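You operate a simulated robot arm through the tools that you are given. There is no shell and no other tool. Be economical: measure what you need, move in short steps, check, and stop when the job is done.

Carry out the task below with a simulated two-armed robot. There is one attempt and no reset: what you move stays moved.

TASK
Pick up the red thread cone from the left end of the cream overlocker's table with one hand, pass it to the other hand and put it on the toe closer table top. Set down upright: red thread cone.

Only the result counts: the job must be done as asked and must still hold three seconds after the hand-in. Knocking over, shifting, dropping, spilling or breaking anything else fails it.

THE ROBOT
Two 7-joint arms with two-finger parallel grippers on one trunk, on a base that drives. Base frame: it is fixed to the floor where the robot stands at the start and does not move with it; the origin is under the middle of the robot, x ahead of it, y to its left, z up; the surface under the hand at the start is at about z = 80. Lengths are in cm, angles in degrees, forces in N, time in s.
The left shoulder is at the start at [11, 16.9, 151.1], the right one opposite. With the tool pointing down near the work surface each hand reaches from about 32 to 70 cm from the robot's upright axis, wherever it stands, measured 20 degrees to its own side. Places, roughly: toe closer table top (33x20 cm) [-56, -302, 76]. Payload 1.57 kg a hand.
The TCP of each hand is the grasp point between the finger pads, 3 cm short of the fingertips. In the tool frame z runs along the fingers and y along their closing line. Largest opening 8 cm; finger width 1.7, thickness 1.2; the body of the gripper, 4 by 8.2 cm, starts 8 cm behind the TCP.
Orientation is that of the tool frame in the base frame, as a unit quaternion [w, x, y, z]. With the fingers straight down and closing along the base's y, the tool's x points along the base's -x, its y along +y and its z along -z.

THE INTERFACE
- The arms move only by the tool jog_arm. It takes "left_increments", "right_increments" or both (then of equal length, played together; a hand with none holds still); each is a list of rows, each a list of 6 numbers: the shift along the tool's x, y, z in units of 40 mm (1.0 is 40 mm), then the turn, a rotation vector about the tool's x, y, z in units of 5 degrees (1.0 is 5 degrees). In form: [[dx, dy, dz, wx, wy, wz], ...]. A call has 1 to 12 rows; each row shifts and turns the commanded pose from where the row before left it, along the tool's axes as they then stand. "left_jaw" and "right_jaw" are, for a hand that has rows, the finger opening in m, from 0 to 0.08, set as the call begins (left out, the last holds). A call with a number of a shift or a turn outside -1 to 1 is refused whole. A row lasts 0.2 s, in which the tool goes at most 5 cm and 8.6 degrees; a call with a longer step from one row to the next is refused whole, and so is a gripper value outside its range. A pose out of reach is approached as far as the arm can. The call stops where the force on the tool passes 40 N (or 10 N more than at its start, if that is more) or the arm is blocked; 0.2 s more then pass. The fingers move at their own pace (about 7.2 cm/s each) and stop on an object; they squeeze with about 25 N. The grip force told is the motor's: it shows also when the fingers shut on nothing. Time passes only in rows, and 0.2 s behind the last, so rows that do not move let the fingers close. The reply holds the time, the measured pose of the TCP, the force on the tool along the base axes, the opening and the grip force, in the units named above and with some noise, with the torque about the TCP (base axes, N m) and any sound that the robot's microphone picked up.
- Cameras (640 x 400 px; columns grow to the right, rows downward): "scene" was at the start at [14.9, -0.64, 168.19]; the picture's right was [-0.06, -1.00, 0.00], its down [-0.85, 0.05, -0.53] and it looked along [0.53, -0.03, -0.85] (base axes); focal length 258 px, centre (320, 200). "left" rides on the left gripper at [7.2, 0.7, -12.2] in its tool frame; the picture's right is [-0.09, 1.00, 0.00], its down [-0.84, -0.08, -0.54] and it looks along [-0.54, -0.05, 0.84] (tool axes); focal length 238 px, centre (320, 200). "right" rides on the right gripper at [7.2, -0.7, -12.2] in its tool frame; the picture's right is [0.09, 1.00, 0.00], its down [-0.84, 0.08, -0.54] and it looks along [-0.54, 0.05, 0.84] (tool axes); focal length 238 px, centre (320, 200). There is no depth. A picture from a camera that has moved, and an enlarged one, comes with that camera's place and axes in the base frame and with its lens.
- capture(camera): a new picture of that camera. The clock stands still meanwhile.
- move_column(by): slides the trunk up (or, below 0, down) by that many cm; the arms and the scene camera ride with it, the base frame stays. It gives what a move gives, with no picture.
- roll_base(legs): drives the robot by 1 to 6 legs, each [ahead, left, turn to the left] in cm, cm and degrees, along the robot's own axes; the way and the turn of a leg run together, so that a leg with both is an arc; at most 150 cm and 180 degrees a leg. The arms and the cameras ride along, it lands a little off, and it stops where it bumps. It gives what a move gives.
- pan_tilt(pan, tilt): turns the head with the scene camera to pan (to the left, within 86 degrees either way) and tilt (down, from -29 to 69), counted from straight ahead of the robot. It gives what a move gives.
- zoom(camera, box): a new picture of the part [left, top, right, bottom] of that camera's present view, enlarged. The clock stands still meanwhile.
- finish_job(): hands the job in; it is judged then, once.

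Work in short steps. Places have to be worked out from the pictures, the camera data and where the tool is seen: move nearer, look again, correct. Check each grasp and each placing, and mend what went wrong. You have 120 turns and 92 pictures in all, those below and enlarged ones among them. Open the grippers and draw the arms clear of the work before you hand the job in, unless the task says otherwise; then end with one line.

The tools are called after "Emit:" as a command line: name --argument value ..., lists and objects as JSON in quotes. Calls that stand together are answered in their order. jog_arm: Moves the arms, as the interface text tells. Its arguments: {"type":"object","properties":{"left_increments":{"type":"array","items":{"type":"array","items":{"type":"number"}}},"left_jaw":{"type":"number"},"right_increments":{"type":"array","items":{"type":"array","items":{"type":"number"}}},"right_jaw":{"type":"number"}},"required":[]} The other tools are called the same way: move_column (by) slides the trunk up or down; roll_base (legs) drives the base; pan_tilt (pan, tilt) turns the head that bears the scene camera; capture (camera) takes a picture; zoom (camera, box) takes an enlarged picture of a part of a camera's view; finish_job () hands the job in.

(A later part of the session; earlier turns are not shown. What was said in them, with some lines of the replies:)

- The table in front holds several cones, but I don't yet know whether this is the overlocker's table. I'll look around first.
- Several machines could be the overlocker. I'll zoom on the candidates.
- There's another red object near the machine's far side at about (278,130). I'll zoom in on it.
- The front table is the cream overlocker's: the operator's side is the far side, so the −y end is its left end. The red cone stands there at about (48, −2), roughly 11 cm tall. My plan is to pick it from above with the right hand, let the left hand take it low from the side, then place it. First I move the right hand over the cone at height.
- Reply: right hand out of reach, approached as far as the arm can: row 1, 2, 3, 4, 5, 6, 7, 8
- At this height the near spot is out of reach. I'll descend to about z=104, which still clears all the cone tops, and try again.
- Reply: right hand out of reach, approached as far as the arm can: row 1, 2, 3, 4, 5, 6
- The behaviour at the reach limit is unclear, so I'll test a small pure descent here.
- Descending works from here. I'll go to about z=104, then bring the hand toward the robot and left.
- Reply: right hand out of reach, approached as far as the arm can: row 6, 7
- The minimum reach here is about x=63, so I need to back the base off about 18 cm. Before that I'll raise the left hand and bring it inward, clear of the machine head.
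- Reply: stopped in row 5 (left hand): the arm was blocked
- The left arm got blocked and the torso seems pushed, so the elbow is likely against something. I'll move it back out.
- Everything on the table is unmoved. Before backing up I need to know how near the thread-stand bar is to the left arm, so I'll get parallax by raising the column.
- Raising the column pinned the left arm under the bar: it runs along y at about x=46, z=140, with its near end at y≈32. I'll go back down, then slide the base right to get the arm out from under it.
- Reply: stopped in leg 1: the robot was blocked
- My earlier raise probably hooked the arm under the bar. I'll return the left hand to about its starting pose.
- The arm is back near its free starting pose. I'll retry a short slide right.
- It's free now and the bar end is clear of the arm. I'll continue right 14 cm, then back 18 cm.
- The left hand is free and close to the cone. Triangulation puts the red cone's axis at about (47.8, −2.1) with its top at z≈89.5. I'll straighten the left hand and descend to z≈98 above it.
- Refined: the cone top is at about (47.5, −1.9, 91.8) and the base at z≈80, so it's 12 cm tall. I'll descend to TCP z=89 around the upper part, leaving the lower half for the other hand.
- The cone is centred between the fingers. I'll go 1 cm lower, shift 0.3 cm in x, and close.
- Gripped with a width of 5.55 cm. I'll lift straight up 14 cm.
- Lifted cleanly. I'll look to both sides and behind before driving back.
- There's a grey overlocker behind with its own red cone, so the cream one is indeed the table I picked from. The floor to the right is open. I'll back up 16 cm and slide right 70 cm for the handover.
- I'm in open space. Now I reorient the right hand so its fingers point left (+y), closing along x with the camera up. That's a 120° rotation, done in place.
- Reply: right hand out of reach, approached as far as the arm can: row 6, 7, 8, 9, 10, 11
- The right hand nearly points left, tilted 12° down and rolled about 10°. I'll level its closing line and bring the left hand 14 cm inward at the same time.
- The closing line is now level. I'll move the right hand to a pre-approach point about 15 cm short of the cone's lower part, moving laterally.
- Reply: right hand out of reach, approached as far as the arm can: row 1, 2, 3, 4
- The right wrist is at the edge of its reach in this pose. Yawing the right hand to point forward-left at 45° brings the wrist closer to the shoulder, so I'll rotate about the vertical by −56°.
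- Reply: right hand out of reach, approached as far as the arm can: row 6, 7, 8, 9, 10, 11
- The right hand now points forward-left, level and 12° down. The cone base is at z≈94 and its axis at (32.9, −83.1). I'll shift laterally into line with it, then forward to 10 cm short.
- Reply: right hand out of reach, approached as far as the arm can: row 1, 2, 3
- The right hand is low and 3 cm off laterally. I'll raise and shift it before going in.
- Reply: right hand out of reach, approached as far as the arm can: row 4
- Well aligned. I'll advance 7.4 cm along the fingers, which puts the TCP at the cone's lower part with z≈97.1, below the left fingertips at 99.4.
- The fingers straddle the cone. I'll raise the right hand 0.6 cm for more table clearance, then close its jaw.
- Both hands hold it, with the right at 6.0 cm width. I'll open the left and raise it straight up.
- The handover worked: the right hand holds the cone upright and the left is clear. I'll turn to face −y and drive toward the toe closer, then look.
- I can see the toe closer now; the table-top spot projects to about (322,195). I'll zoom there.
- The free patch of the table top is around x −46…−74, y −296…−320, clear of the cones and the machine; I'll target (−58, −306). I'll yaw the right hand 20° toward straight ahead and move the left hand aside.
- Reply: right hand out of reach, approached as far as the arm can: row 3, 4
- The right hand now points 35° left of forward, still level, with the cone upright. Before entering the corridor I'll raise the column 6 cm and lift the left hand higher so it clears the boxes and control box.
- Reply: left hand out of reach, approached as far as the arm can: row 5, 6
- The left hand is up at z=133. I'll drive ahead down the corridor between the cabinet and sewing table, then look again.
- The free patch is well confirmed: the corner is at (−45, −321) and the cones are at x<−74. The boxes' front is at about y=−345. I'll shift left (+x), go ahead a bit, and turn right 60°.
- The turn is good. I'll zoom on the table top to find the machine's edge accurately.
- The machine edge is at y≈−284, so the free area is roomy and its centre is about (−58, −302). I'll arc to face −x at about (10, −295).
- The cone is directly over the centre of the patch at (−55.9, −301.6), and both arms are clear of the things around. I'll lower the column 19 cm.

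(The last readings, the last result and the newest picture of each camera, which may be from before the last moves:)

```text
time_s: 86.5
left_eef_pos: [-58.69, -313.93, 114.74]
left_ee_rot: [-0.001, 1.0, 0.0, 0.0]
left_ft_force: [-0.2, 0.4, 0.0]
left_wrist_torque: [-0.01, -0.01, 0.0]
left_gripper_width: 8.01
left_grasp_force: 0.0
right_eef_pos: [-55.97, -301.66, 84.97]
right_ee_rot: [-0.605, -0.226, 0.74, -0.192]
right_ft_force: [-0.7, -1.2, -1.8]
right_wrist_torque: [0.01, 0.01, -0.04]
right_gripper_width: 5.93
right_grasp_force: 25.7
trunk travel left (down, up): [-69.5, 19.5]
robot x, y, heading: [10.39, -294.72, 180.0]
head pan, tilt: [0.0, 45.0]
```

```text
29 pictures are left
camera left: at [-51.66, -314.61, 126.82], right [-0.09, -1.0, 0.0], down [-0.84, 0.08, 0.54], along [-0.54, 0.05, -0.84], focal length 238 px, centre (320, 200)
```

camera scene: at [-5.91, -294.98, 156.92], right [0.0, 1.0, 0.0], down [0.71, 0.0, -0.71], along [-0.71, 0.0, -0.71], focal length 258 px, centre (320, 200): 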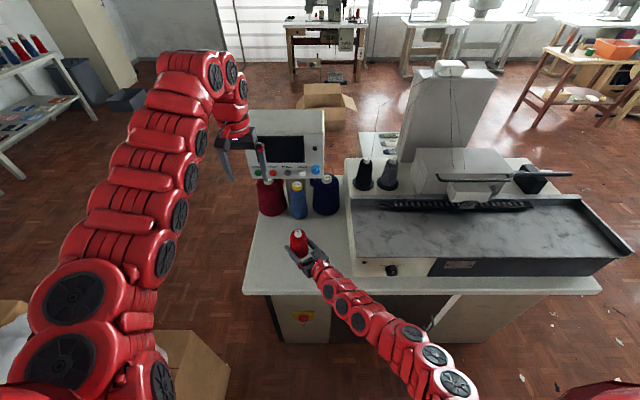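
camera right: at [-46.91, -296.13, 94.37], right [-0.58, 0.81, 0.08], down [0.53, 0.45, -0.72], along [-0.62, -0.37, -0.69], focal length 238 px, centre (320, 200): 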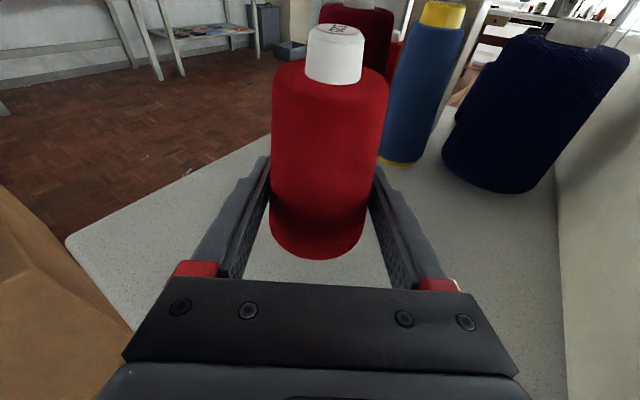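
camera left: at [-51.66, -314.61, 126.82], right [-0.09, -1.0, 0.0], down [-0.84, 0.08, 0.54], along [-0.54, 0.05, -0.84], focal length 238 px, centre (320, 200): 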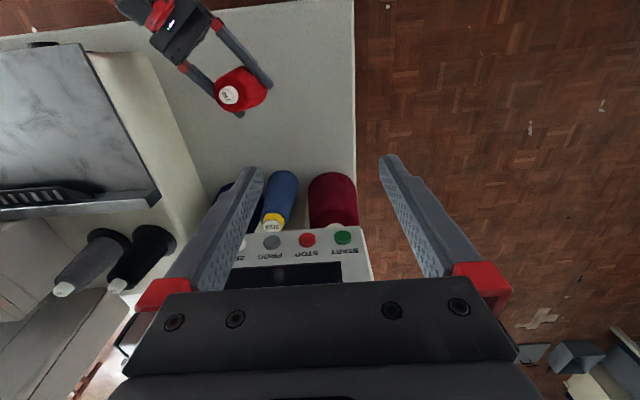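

The left fingers are 15 cm in front of the control box, so lowering is fine. The cone base is about 6 cm above the table. I'll go down 4.5 cm, then look closely.

Emit:
move_column --by -4.5

Emit:
zoom --camera "scene" --box '[250, 190, 400, 300]'

Emit:
capture --camera "right"

```text
time_s: 87.4
left_eef_pos: [-58.78, -313.88, 110.14]
left_ee_rot: [0.0, 1.0, 0.0, 0.0]
left_ft_force: [0.4, 0.1, -0.6]
left_wrist_torque: [0.02, 0.01, 0.01]
left_gripper_width: 7.98
left_grasp_force: 0.1
right_eef_pos: [-55.9, -301.62, 80.33]
right_ee_rot: [-0.604, -0.226, 0.74, -0.191]
right_ft_force: [0.5, -0.6, -1.2]
right_wrist_torque: [-0.01, 0.04, -0.02]
right_gripper_width: 5.92
right_grasp_force: 25.2
trunk travel left (down, up): [-65.0, 24.0]
robot x, y, heading: [10.5, -294.85, 179.8]
head pan, tilt: [0.0, 45.0]
```

```text
3.64 times, centred on (325, 245) of scene
camera zoom: at [-5.9, -294.98, 152.42], right [0.0, 1.0, 0.0], down [0.71, 0.0, -0.71], along [-0.71, 0.0, -0.71], focal length 938 px, centre (302, 36)
```

zoom: 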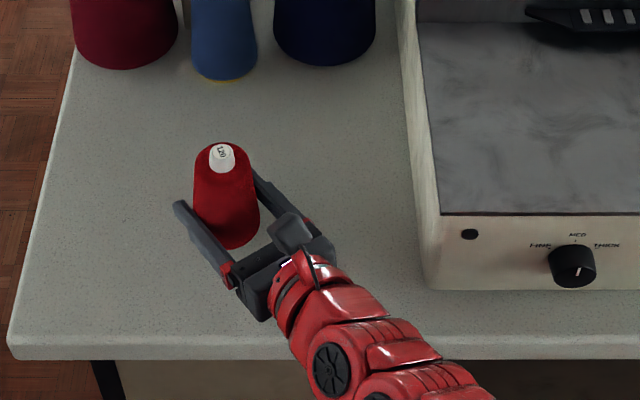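

```text
27 pictures are left
camera right: at [-46.9, -296.13, 89.86], right [-0.58, 0.81, 0.08], down [0.53, 0.45, -0.72], along [-0.62, -0.37, -0.69], focal length 238 px, centre (320, 200)
```

right: 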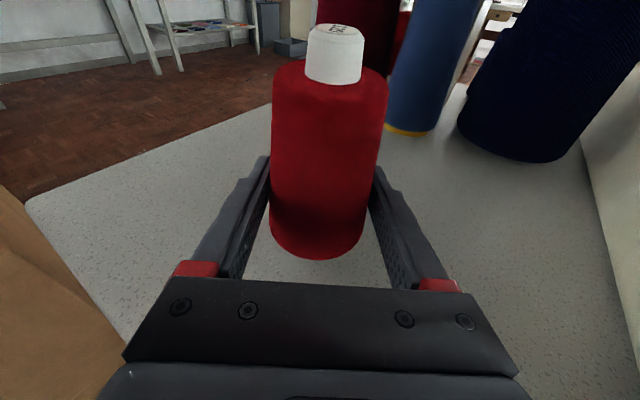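

I'm close now. I'll descend with the arm in 0.2 cm steps, watching the vertical force for contact.

Emit:
jog_arm --right_increments '[[-0.049, 0, 0.0095, 0, 0, 0], [-0.049, 0, 0.0095, 0, 0, 0], [-0.049, 0, 0.0095, 0, 0, 0], [-0.049, 0, 0.0095, 0, 0, 0], [-0.049, 0, 0.0095, 0, 0, 0]]'

```text
time_s: 88.6
left_eef_pos: [-58.72, -313.86, 110.12]
left_ee_rot: [0.001, 1.0, 0.0, 0.0]
left_ft_force: [-0.1, -0.4, -0.5]
left_wrist_torque: [-0.01, -0.01, 0.0]
left_gripper_width: 8.01
left_grasp_force: 0.0
right_eef_pos: [-55.92, -301.63, 79.53]
right_ee_rot: [-0.606, -0.225, 0.739, -0.191]
right_ft_force: [-0.8, 2.9, 6.3]
right_wrist_torque: [0.13, -0.03, 0.02]
right_gripper_width: 5.9
right_grasp_force: 24.9
trunk travel left (down, up): [-65.0, 24.0]
robot x, y, heading: [10.05, -294.72, 179.8]
head pan, tilt: [0.0, 45.0]
```

Contact: the vertical force went from −1.2 to +6.3 N at TCP z=79.5. I'll check the images.

Emit:
zoom --camera "scene" --box '[280, 220, 350, 270]'

Emit:
zoom --camera "right" --box '[220, 180, 420, 300]'

```text
8.00 times, centred on (315, 245) of scene
camera zoom: at [-5.87, -294.95, 152.44], right [0.0, 1.0, 0.0], down [0.71, 0.0, -0.71], along [-0.71, 0.0, -0.71], focal length 2063 px, centre (360, -160)
```

zoom: 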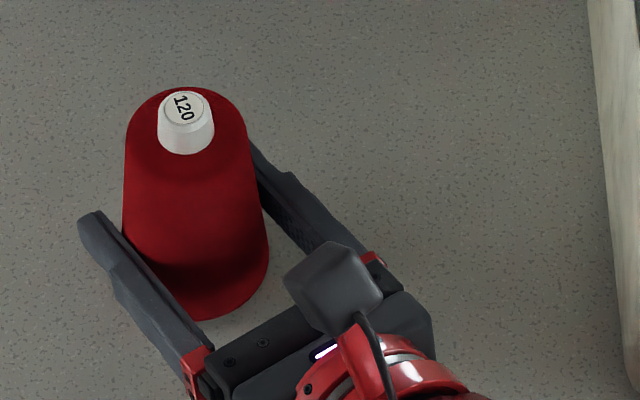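

```text
3.20 times, centred on (320, 240) of right
camera zoom: at [-46.91, -296.12, 88.95], right [-0.58, 0.81, 0.08], down [0.53, 0.45, -0.72], along [-0.62, -0.37, -0.69], focal length 763 px, centre (320, 72)
```

zoom: 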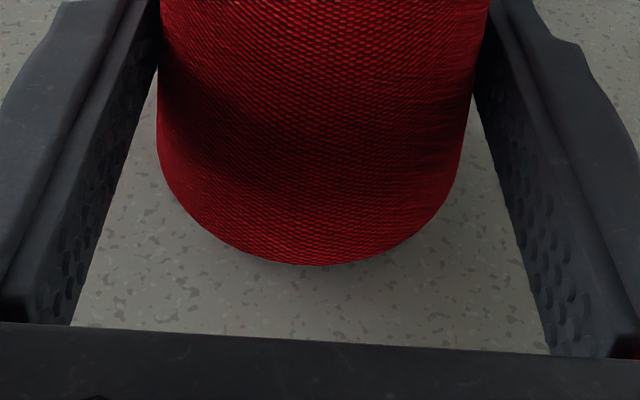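

I'll go down a little further to seat the base flat.

Emit:
jog_arm --right_increments '[[-0.025, 0, 0.005, 0, 0, 0], [-0.025, 0, 0.005, 0, 0, 0], [-0.025, 0, 0.005, 0, 0, 0]]'

```text
time_s: 89.4
left_eef_pos: [-58.54, -313.72, 110.32]
left_ee_rot: [0.0, 1.0, 0.0, 0.0]
left_ft_force: [-0.7, -0.2, 0.2]
left_wrist_torque: [-0.01, 0.0, -0.01]
left_gripper_width: 8.0
left_grasp_force: 0.0
right_eef_pos: [-56.04, -301.63, 79.47]
right_ee_rot: [-0.607, -0.226, 0.737, -0.191]
right_ft_force: [-6.9, 2.0, 24.8]
right_wrist_torque: [0.3, -0.14, 0.1]
right_gripper_width: 5.94
right_grasp_force: 24.6
trunk travel left (down, up): [-65.0, 24.0]
robot x, y, heading: [10.39, -294.5, 179.8]
head pan, tilt: [0.0, 45.0]
```

Firm contact at 25 N with no further sinking, so it is seated. I'll relieve the pressure a bit, then open the jaw.

Emit:
jog_arm --right_increments '[[0.03, 0, -0.006, 0, 0, 0], [0, 0, 0, 0, 0, 0]]'

Emit:
jog_arm --right_increments '[[0, 0, 0, 0, 0, 0], [0, 0, 0, 0, 0, 0], [0, 0, 0, 0, 0, 0]]' --right_jaw 0.08

Emit:
capture --camera "right"

Emit:
zoom --camera "scene" --box '[280, 220, 350, 270]'

```text
time_s: 90.0
left_eef_pos: [-58.62, -313.78, 110.22]
left_ee_rot: [0.0, 1.0, -0.001, -0.001]
left_ft_force: [-1.0, -0.1, 0.1]
left_wrist_torque: [-0.03, -0.04, -0.01]
left_gripper_width: 8.0
left_grasp_force: 0.0
right_eef_pos: [-55.96, -301.64, 79.47]
right_ee_rot: [-0.607, -0.224, 0.738, -0.191]
right_ft_force: [-14.5, -0.4, 29.3]
right_wrist_torque: [0.32, 0.05, 0.11]
right_gripper_width: 5.91
right_grasp_force: 24.4
trunk travel left (down, up): [-65.0, 24.0]
robot x, y, heading: [10.08, -294.78, 179.7]
head pan, tilt: [0.0, 45.0]
```

```text
time_s: 90.8
left_eef_pos: [-58.79, -313.93, 110.14]
left_ee_rot: [0.0, 1.0, 0.0, 0.0]
left_ft_force: [-0.2, -0.5, -0.2]
left_wrist_torque: [0.02, -0.04, 0.01]
left_gripper_width: 7.99
left_grasp_force: 0.1
right_eef_pos: [-56.04, -301.73, 79.21]
right_ee_rot: [-0.604, -0.226, 0.74, -0.192]
right_ft_force: [0.0, -0.2, -0.3]
right_wrist_torque: [-0.01, -0.01, -0.02]
right_gripper_width: 7.99
right_grasp_force: 0.2
trunk travel left (down, up): [-65.0, 24.0]
robot x, y, heading: [10.21, -294.9, 179.9]
head pan, tilt: [0.0, 45.0]
```

```text
24 pictures are left
camera right: at [-46.9, -296.13, 88.64], right [-0.58, 0.81, 0.08], down [0.53, 0.45, -0.71], along [-0.62, -0.37, -0.69], focal length 238 px, centre (320, 200)
```

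right: 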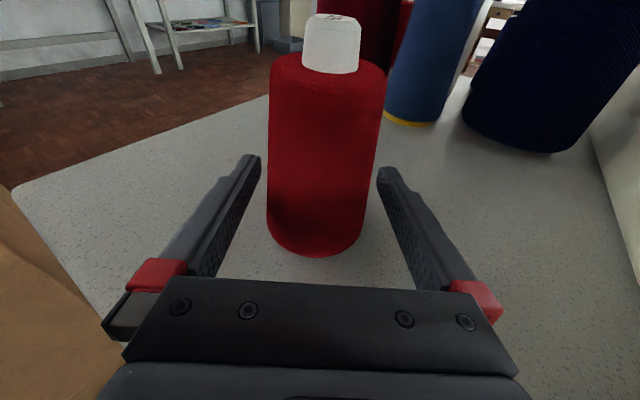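

```text
8.00 times, centred on (315, 245) of scene
camera zoom: at [-5.93, -294.99, 152.41], right [0.0, 1.0, 0.0], down [0.71, 0.0, -0.71], along [-0.71, 0.0, -0.71], focal length 2063 px, centre (360, -160)
```

zoom: 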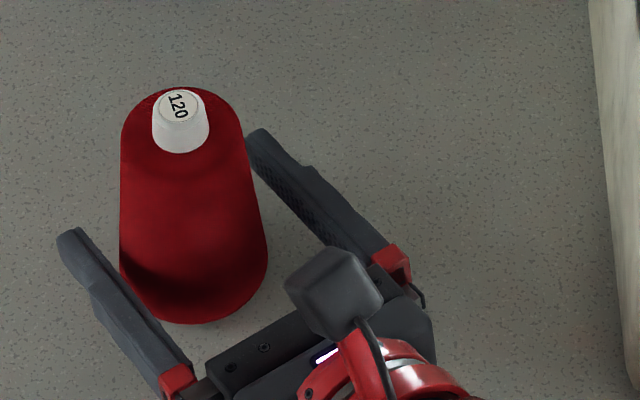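

The cone is released and standing upright. I'll retreat straight back along the finger axis, a short way first to see that the arm follows.

Emit:
jog_arm --right_increments '[[0, 0, -0.25, 0, 0, 0], [0, 0, -0.25, 0, 0, 0]]'

```text
time_s: 91.4
left_eef_pos: [-58.7, -313.82, 110.16]
left_ee_rot: [0.001, 1.0, 0.0, -0.001]
left_ft_force: [0.3, 0.5, -0.2]
left_wrist_torque: [0.01, 0.0, 0.02]
left_gripper_width: 7.97
left_grasp_force: 0.0
right_eef_pos: [-54.38, -300.52, 79.69]
right_ee_rot: [-0.605, -0.226, 0.739, -0.193]
right_ft_force: [-0.1, -0.1, 0.2]
right_wrist_torque: [0.01, 0.03, 0.03]
right_gripper_width: 8.03
right_grasp_force: 0.0
trunk travel left (down, up): [-65.0, 24.0]
robot x, y, heading: [10.52, -294.51, 179.9]
head pan, tilt: [0.0, 45.0]
```

It tracks exactly. I'll continue in short steps.

Emit:
jog_arm --right_increments '[[0, 0, -0.3, 0, 0, 0], [0, 0, -0.3, 0, 0, 0]]'

Emit:
jog_arm --right_increments '[[0, 0, -0.3, 0, 0, 0], [0, 0, -0.3, 0, 0, 0]]'

Emit:
capture --camera "right"

```text
time_s: 92.0
left_eef_pos: [-58.76, -313.69, 110.12]
left_ee_rot: [0.0, 1.0, -0.001, 0.001]
left_ft_force: [0.0, 0.0, 0.8]
left_wrist_torque: [-0.02, 0.0, -0.01]
left_gripper_width: 7.99
left_grasp_force: 0.0
right_eef_pos: [-52.56, -299.08, 80.21]
right_ee_rot: [-0.605, -0.225, 0.739, -0.192]
right_ft_force: [0.1, -0.4, 0.0]
right_wrist_torque: [-0.05, 0.01, 0.02]
right_gripper_width: 8.01
right_grasp_force: 0.1
trunk travel left (down, up): [-65.0, 24.0]
robot x, y, heading: [9.81, -294.96, 179.6]
head pan, tilt: [0.0, 45.0]
```

```text
time_s: 92.6
left_eef_pos: [-58.79, -313.87, 110.1]
left_ee_rot: [0.0, 1.0, 0.0, 0.0]
left_ft_force: [-0.3, 0.6, 0.0]
left_wrist_torque: [0.01, 0.0, 0.03]
left_gripper_width: 7.99
left_grasp_force: 0.1
right_eef_pos: [-52.53, -297.83, 79.78]
right_ee_rot: [-0.605, -0.226, 0.739, -0.192]
right_ft_force: [0.7, -0.1, -0.2]
right_wrist_torque: [-0.01, 0.01, 0.02]
right_gripper_width: 8.0
right_grasp_force: 0.2
right hand out of reach, approached as far as the arm can: row 1, 2
trunk travel left (down, up): [-65.0, 24.0]
robot x, y, heading: [10.56, -294.63, 180.2]
head pan, tilt: [0.0, 45.0]
```

```text
22 pictures are left
camera right: at [-43.42, -292.3, 89.23], right [-0.58, 0.81, 0.08], down [0.53, 0.45, -0.72], along [-0.62, -0.37, -0.69], focal length 238 px, centre (320, 200)
```

right: 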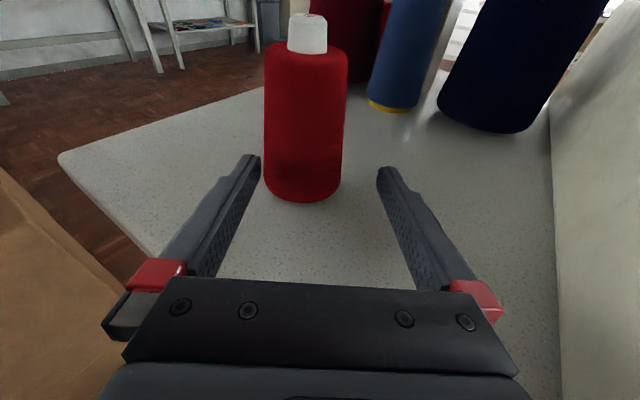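

The arm reached its fold limit and the left finger is close to the cone, but moving in +x separates them. I'll roll the base straight back 10 cm.

Emit:
roll_base --legs '[[-10, 0, 0]]'

Emit:
capture --camera "right"

Emit:
capture --camera "scene"

```text
time_s: 93.8
left_eef_pos: [-48.84, -313.78, 110.22]
left_ee_rot: [0.0, 1.0, -0.001, 0.0]
left_ft_force: [0.2, -1.3, 0.0]
left_wrist_torque: [0.03, 0.02, 0.05]
left_gripper_width: 8.01
left_grasp_force: 0.2
right_eef_pos: [-42.53, -297.76, 79.85]
right_ee_rot: [-0.606, -0.225, 0.739, -0.192]
right_ft_force: [0.4, -0.3, 0.5]
right_wrist_torque: [0.0, -0.02, 0.01]
right_gripper_width: 8.04
right_grasp_force: 0.1
trunk travel left (down, up): [-65.0, 24.0]
robot x, y, heading: [20.19, -294.88, 179.8]
head pan, tilt: [0.0, 45.0]
```

```text
21 pictures are left
camera right: at [-33.47, -292.27, 89.25], right [-0.58, 0.81, 0.08], down [0.53, 0.45, -0.72], along [-0.62, -0.37, -0.69], focal length 238 px, centre (320, 200)
```

right: 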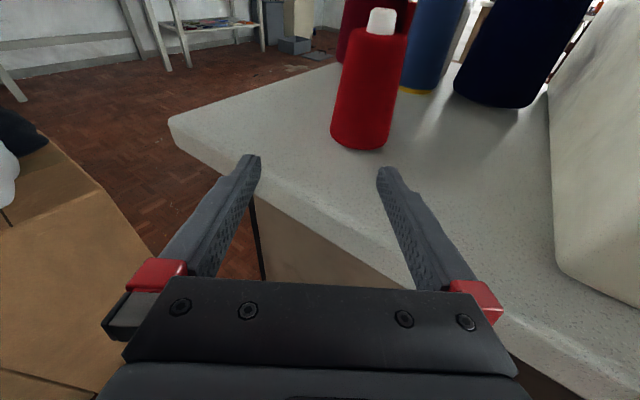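

```text
20 pictures are left
camera scene: at [4.06, -294.98, 152.42], right [0.0, 1.0, 0.0], down [0.71, 0.0, -0.71], along [-0.71, 0.0, -0.71], focal length 258 px, centre (320, 200)
```

scene: 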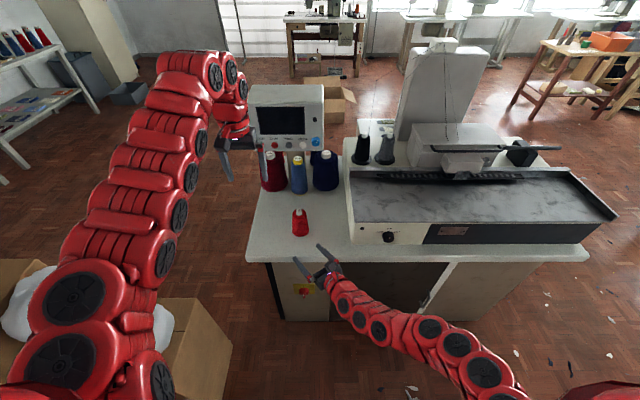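

The cone stands upright on the table top and both hands are open and clear. I'll raise the column so the arms are well away and take a final check.

Emit:
move_column --by 18

Emit:
capture --camera "scene"

```text
time_s: 95.8
left_eef_pos: [-48.79, -313.79, 128.24]
left_ee_rot: [0.0, 1.0, -0.001, 0.0]
left_ft_force: [-0.6, 0.3, 0.0]
left_wrist_torque: [0.0, 0.01, 0.01]
left_gripper_width: 7.97
left_grasp_force: 0.0
right_eef_pos: [-42.65, -297.77, 97.83]
right_ee_rot: [-0.604, -0.226, 0.74, -0.191]
right_ft_force: [0.7, -0.5, -0.3]
right_wrist_torque: [-0.01, -0.01, -0.01]
right_gripper_width: 7.99
right_grasp_force: 0.1
trunk travel left (down, up): [-83.0, 6.0]
robot x, y, heading: [20.24, -294.74, 179.9]
head pan, tilt: [0.0, 45.0]
```

```text
19 pictures are left
camera scene: at [4.0, -294.98, 170.41], right [0.0, 1.0, 0.0], down [0.71, 0.0, -0.71], along [-0.71, 0.0, -0.71], focal length 258 px, centre (320, 200)
```

scene: 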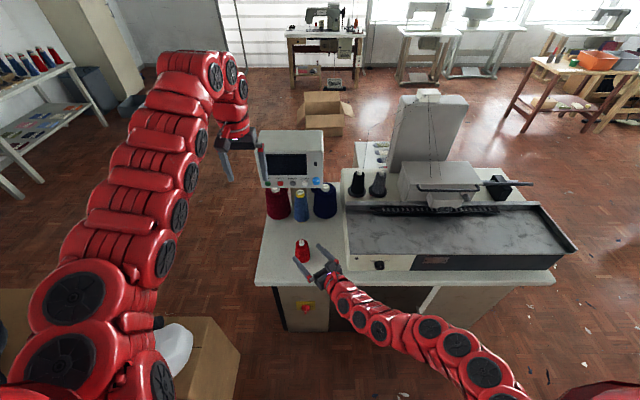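

The cone is upright on the toe closer table top and both arms are clear, so I'm handing in.

Emit:
finish_job

```text
The job is handed in.
```

I took the red thread cone from the cream overlocker's table with the left hand and passed it to the right. It now stands upright on the toe closer table top at about (−56, −302).
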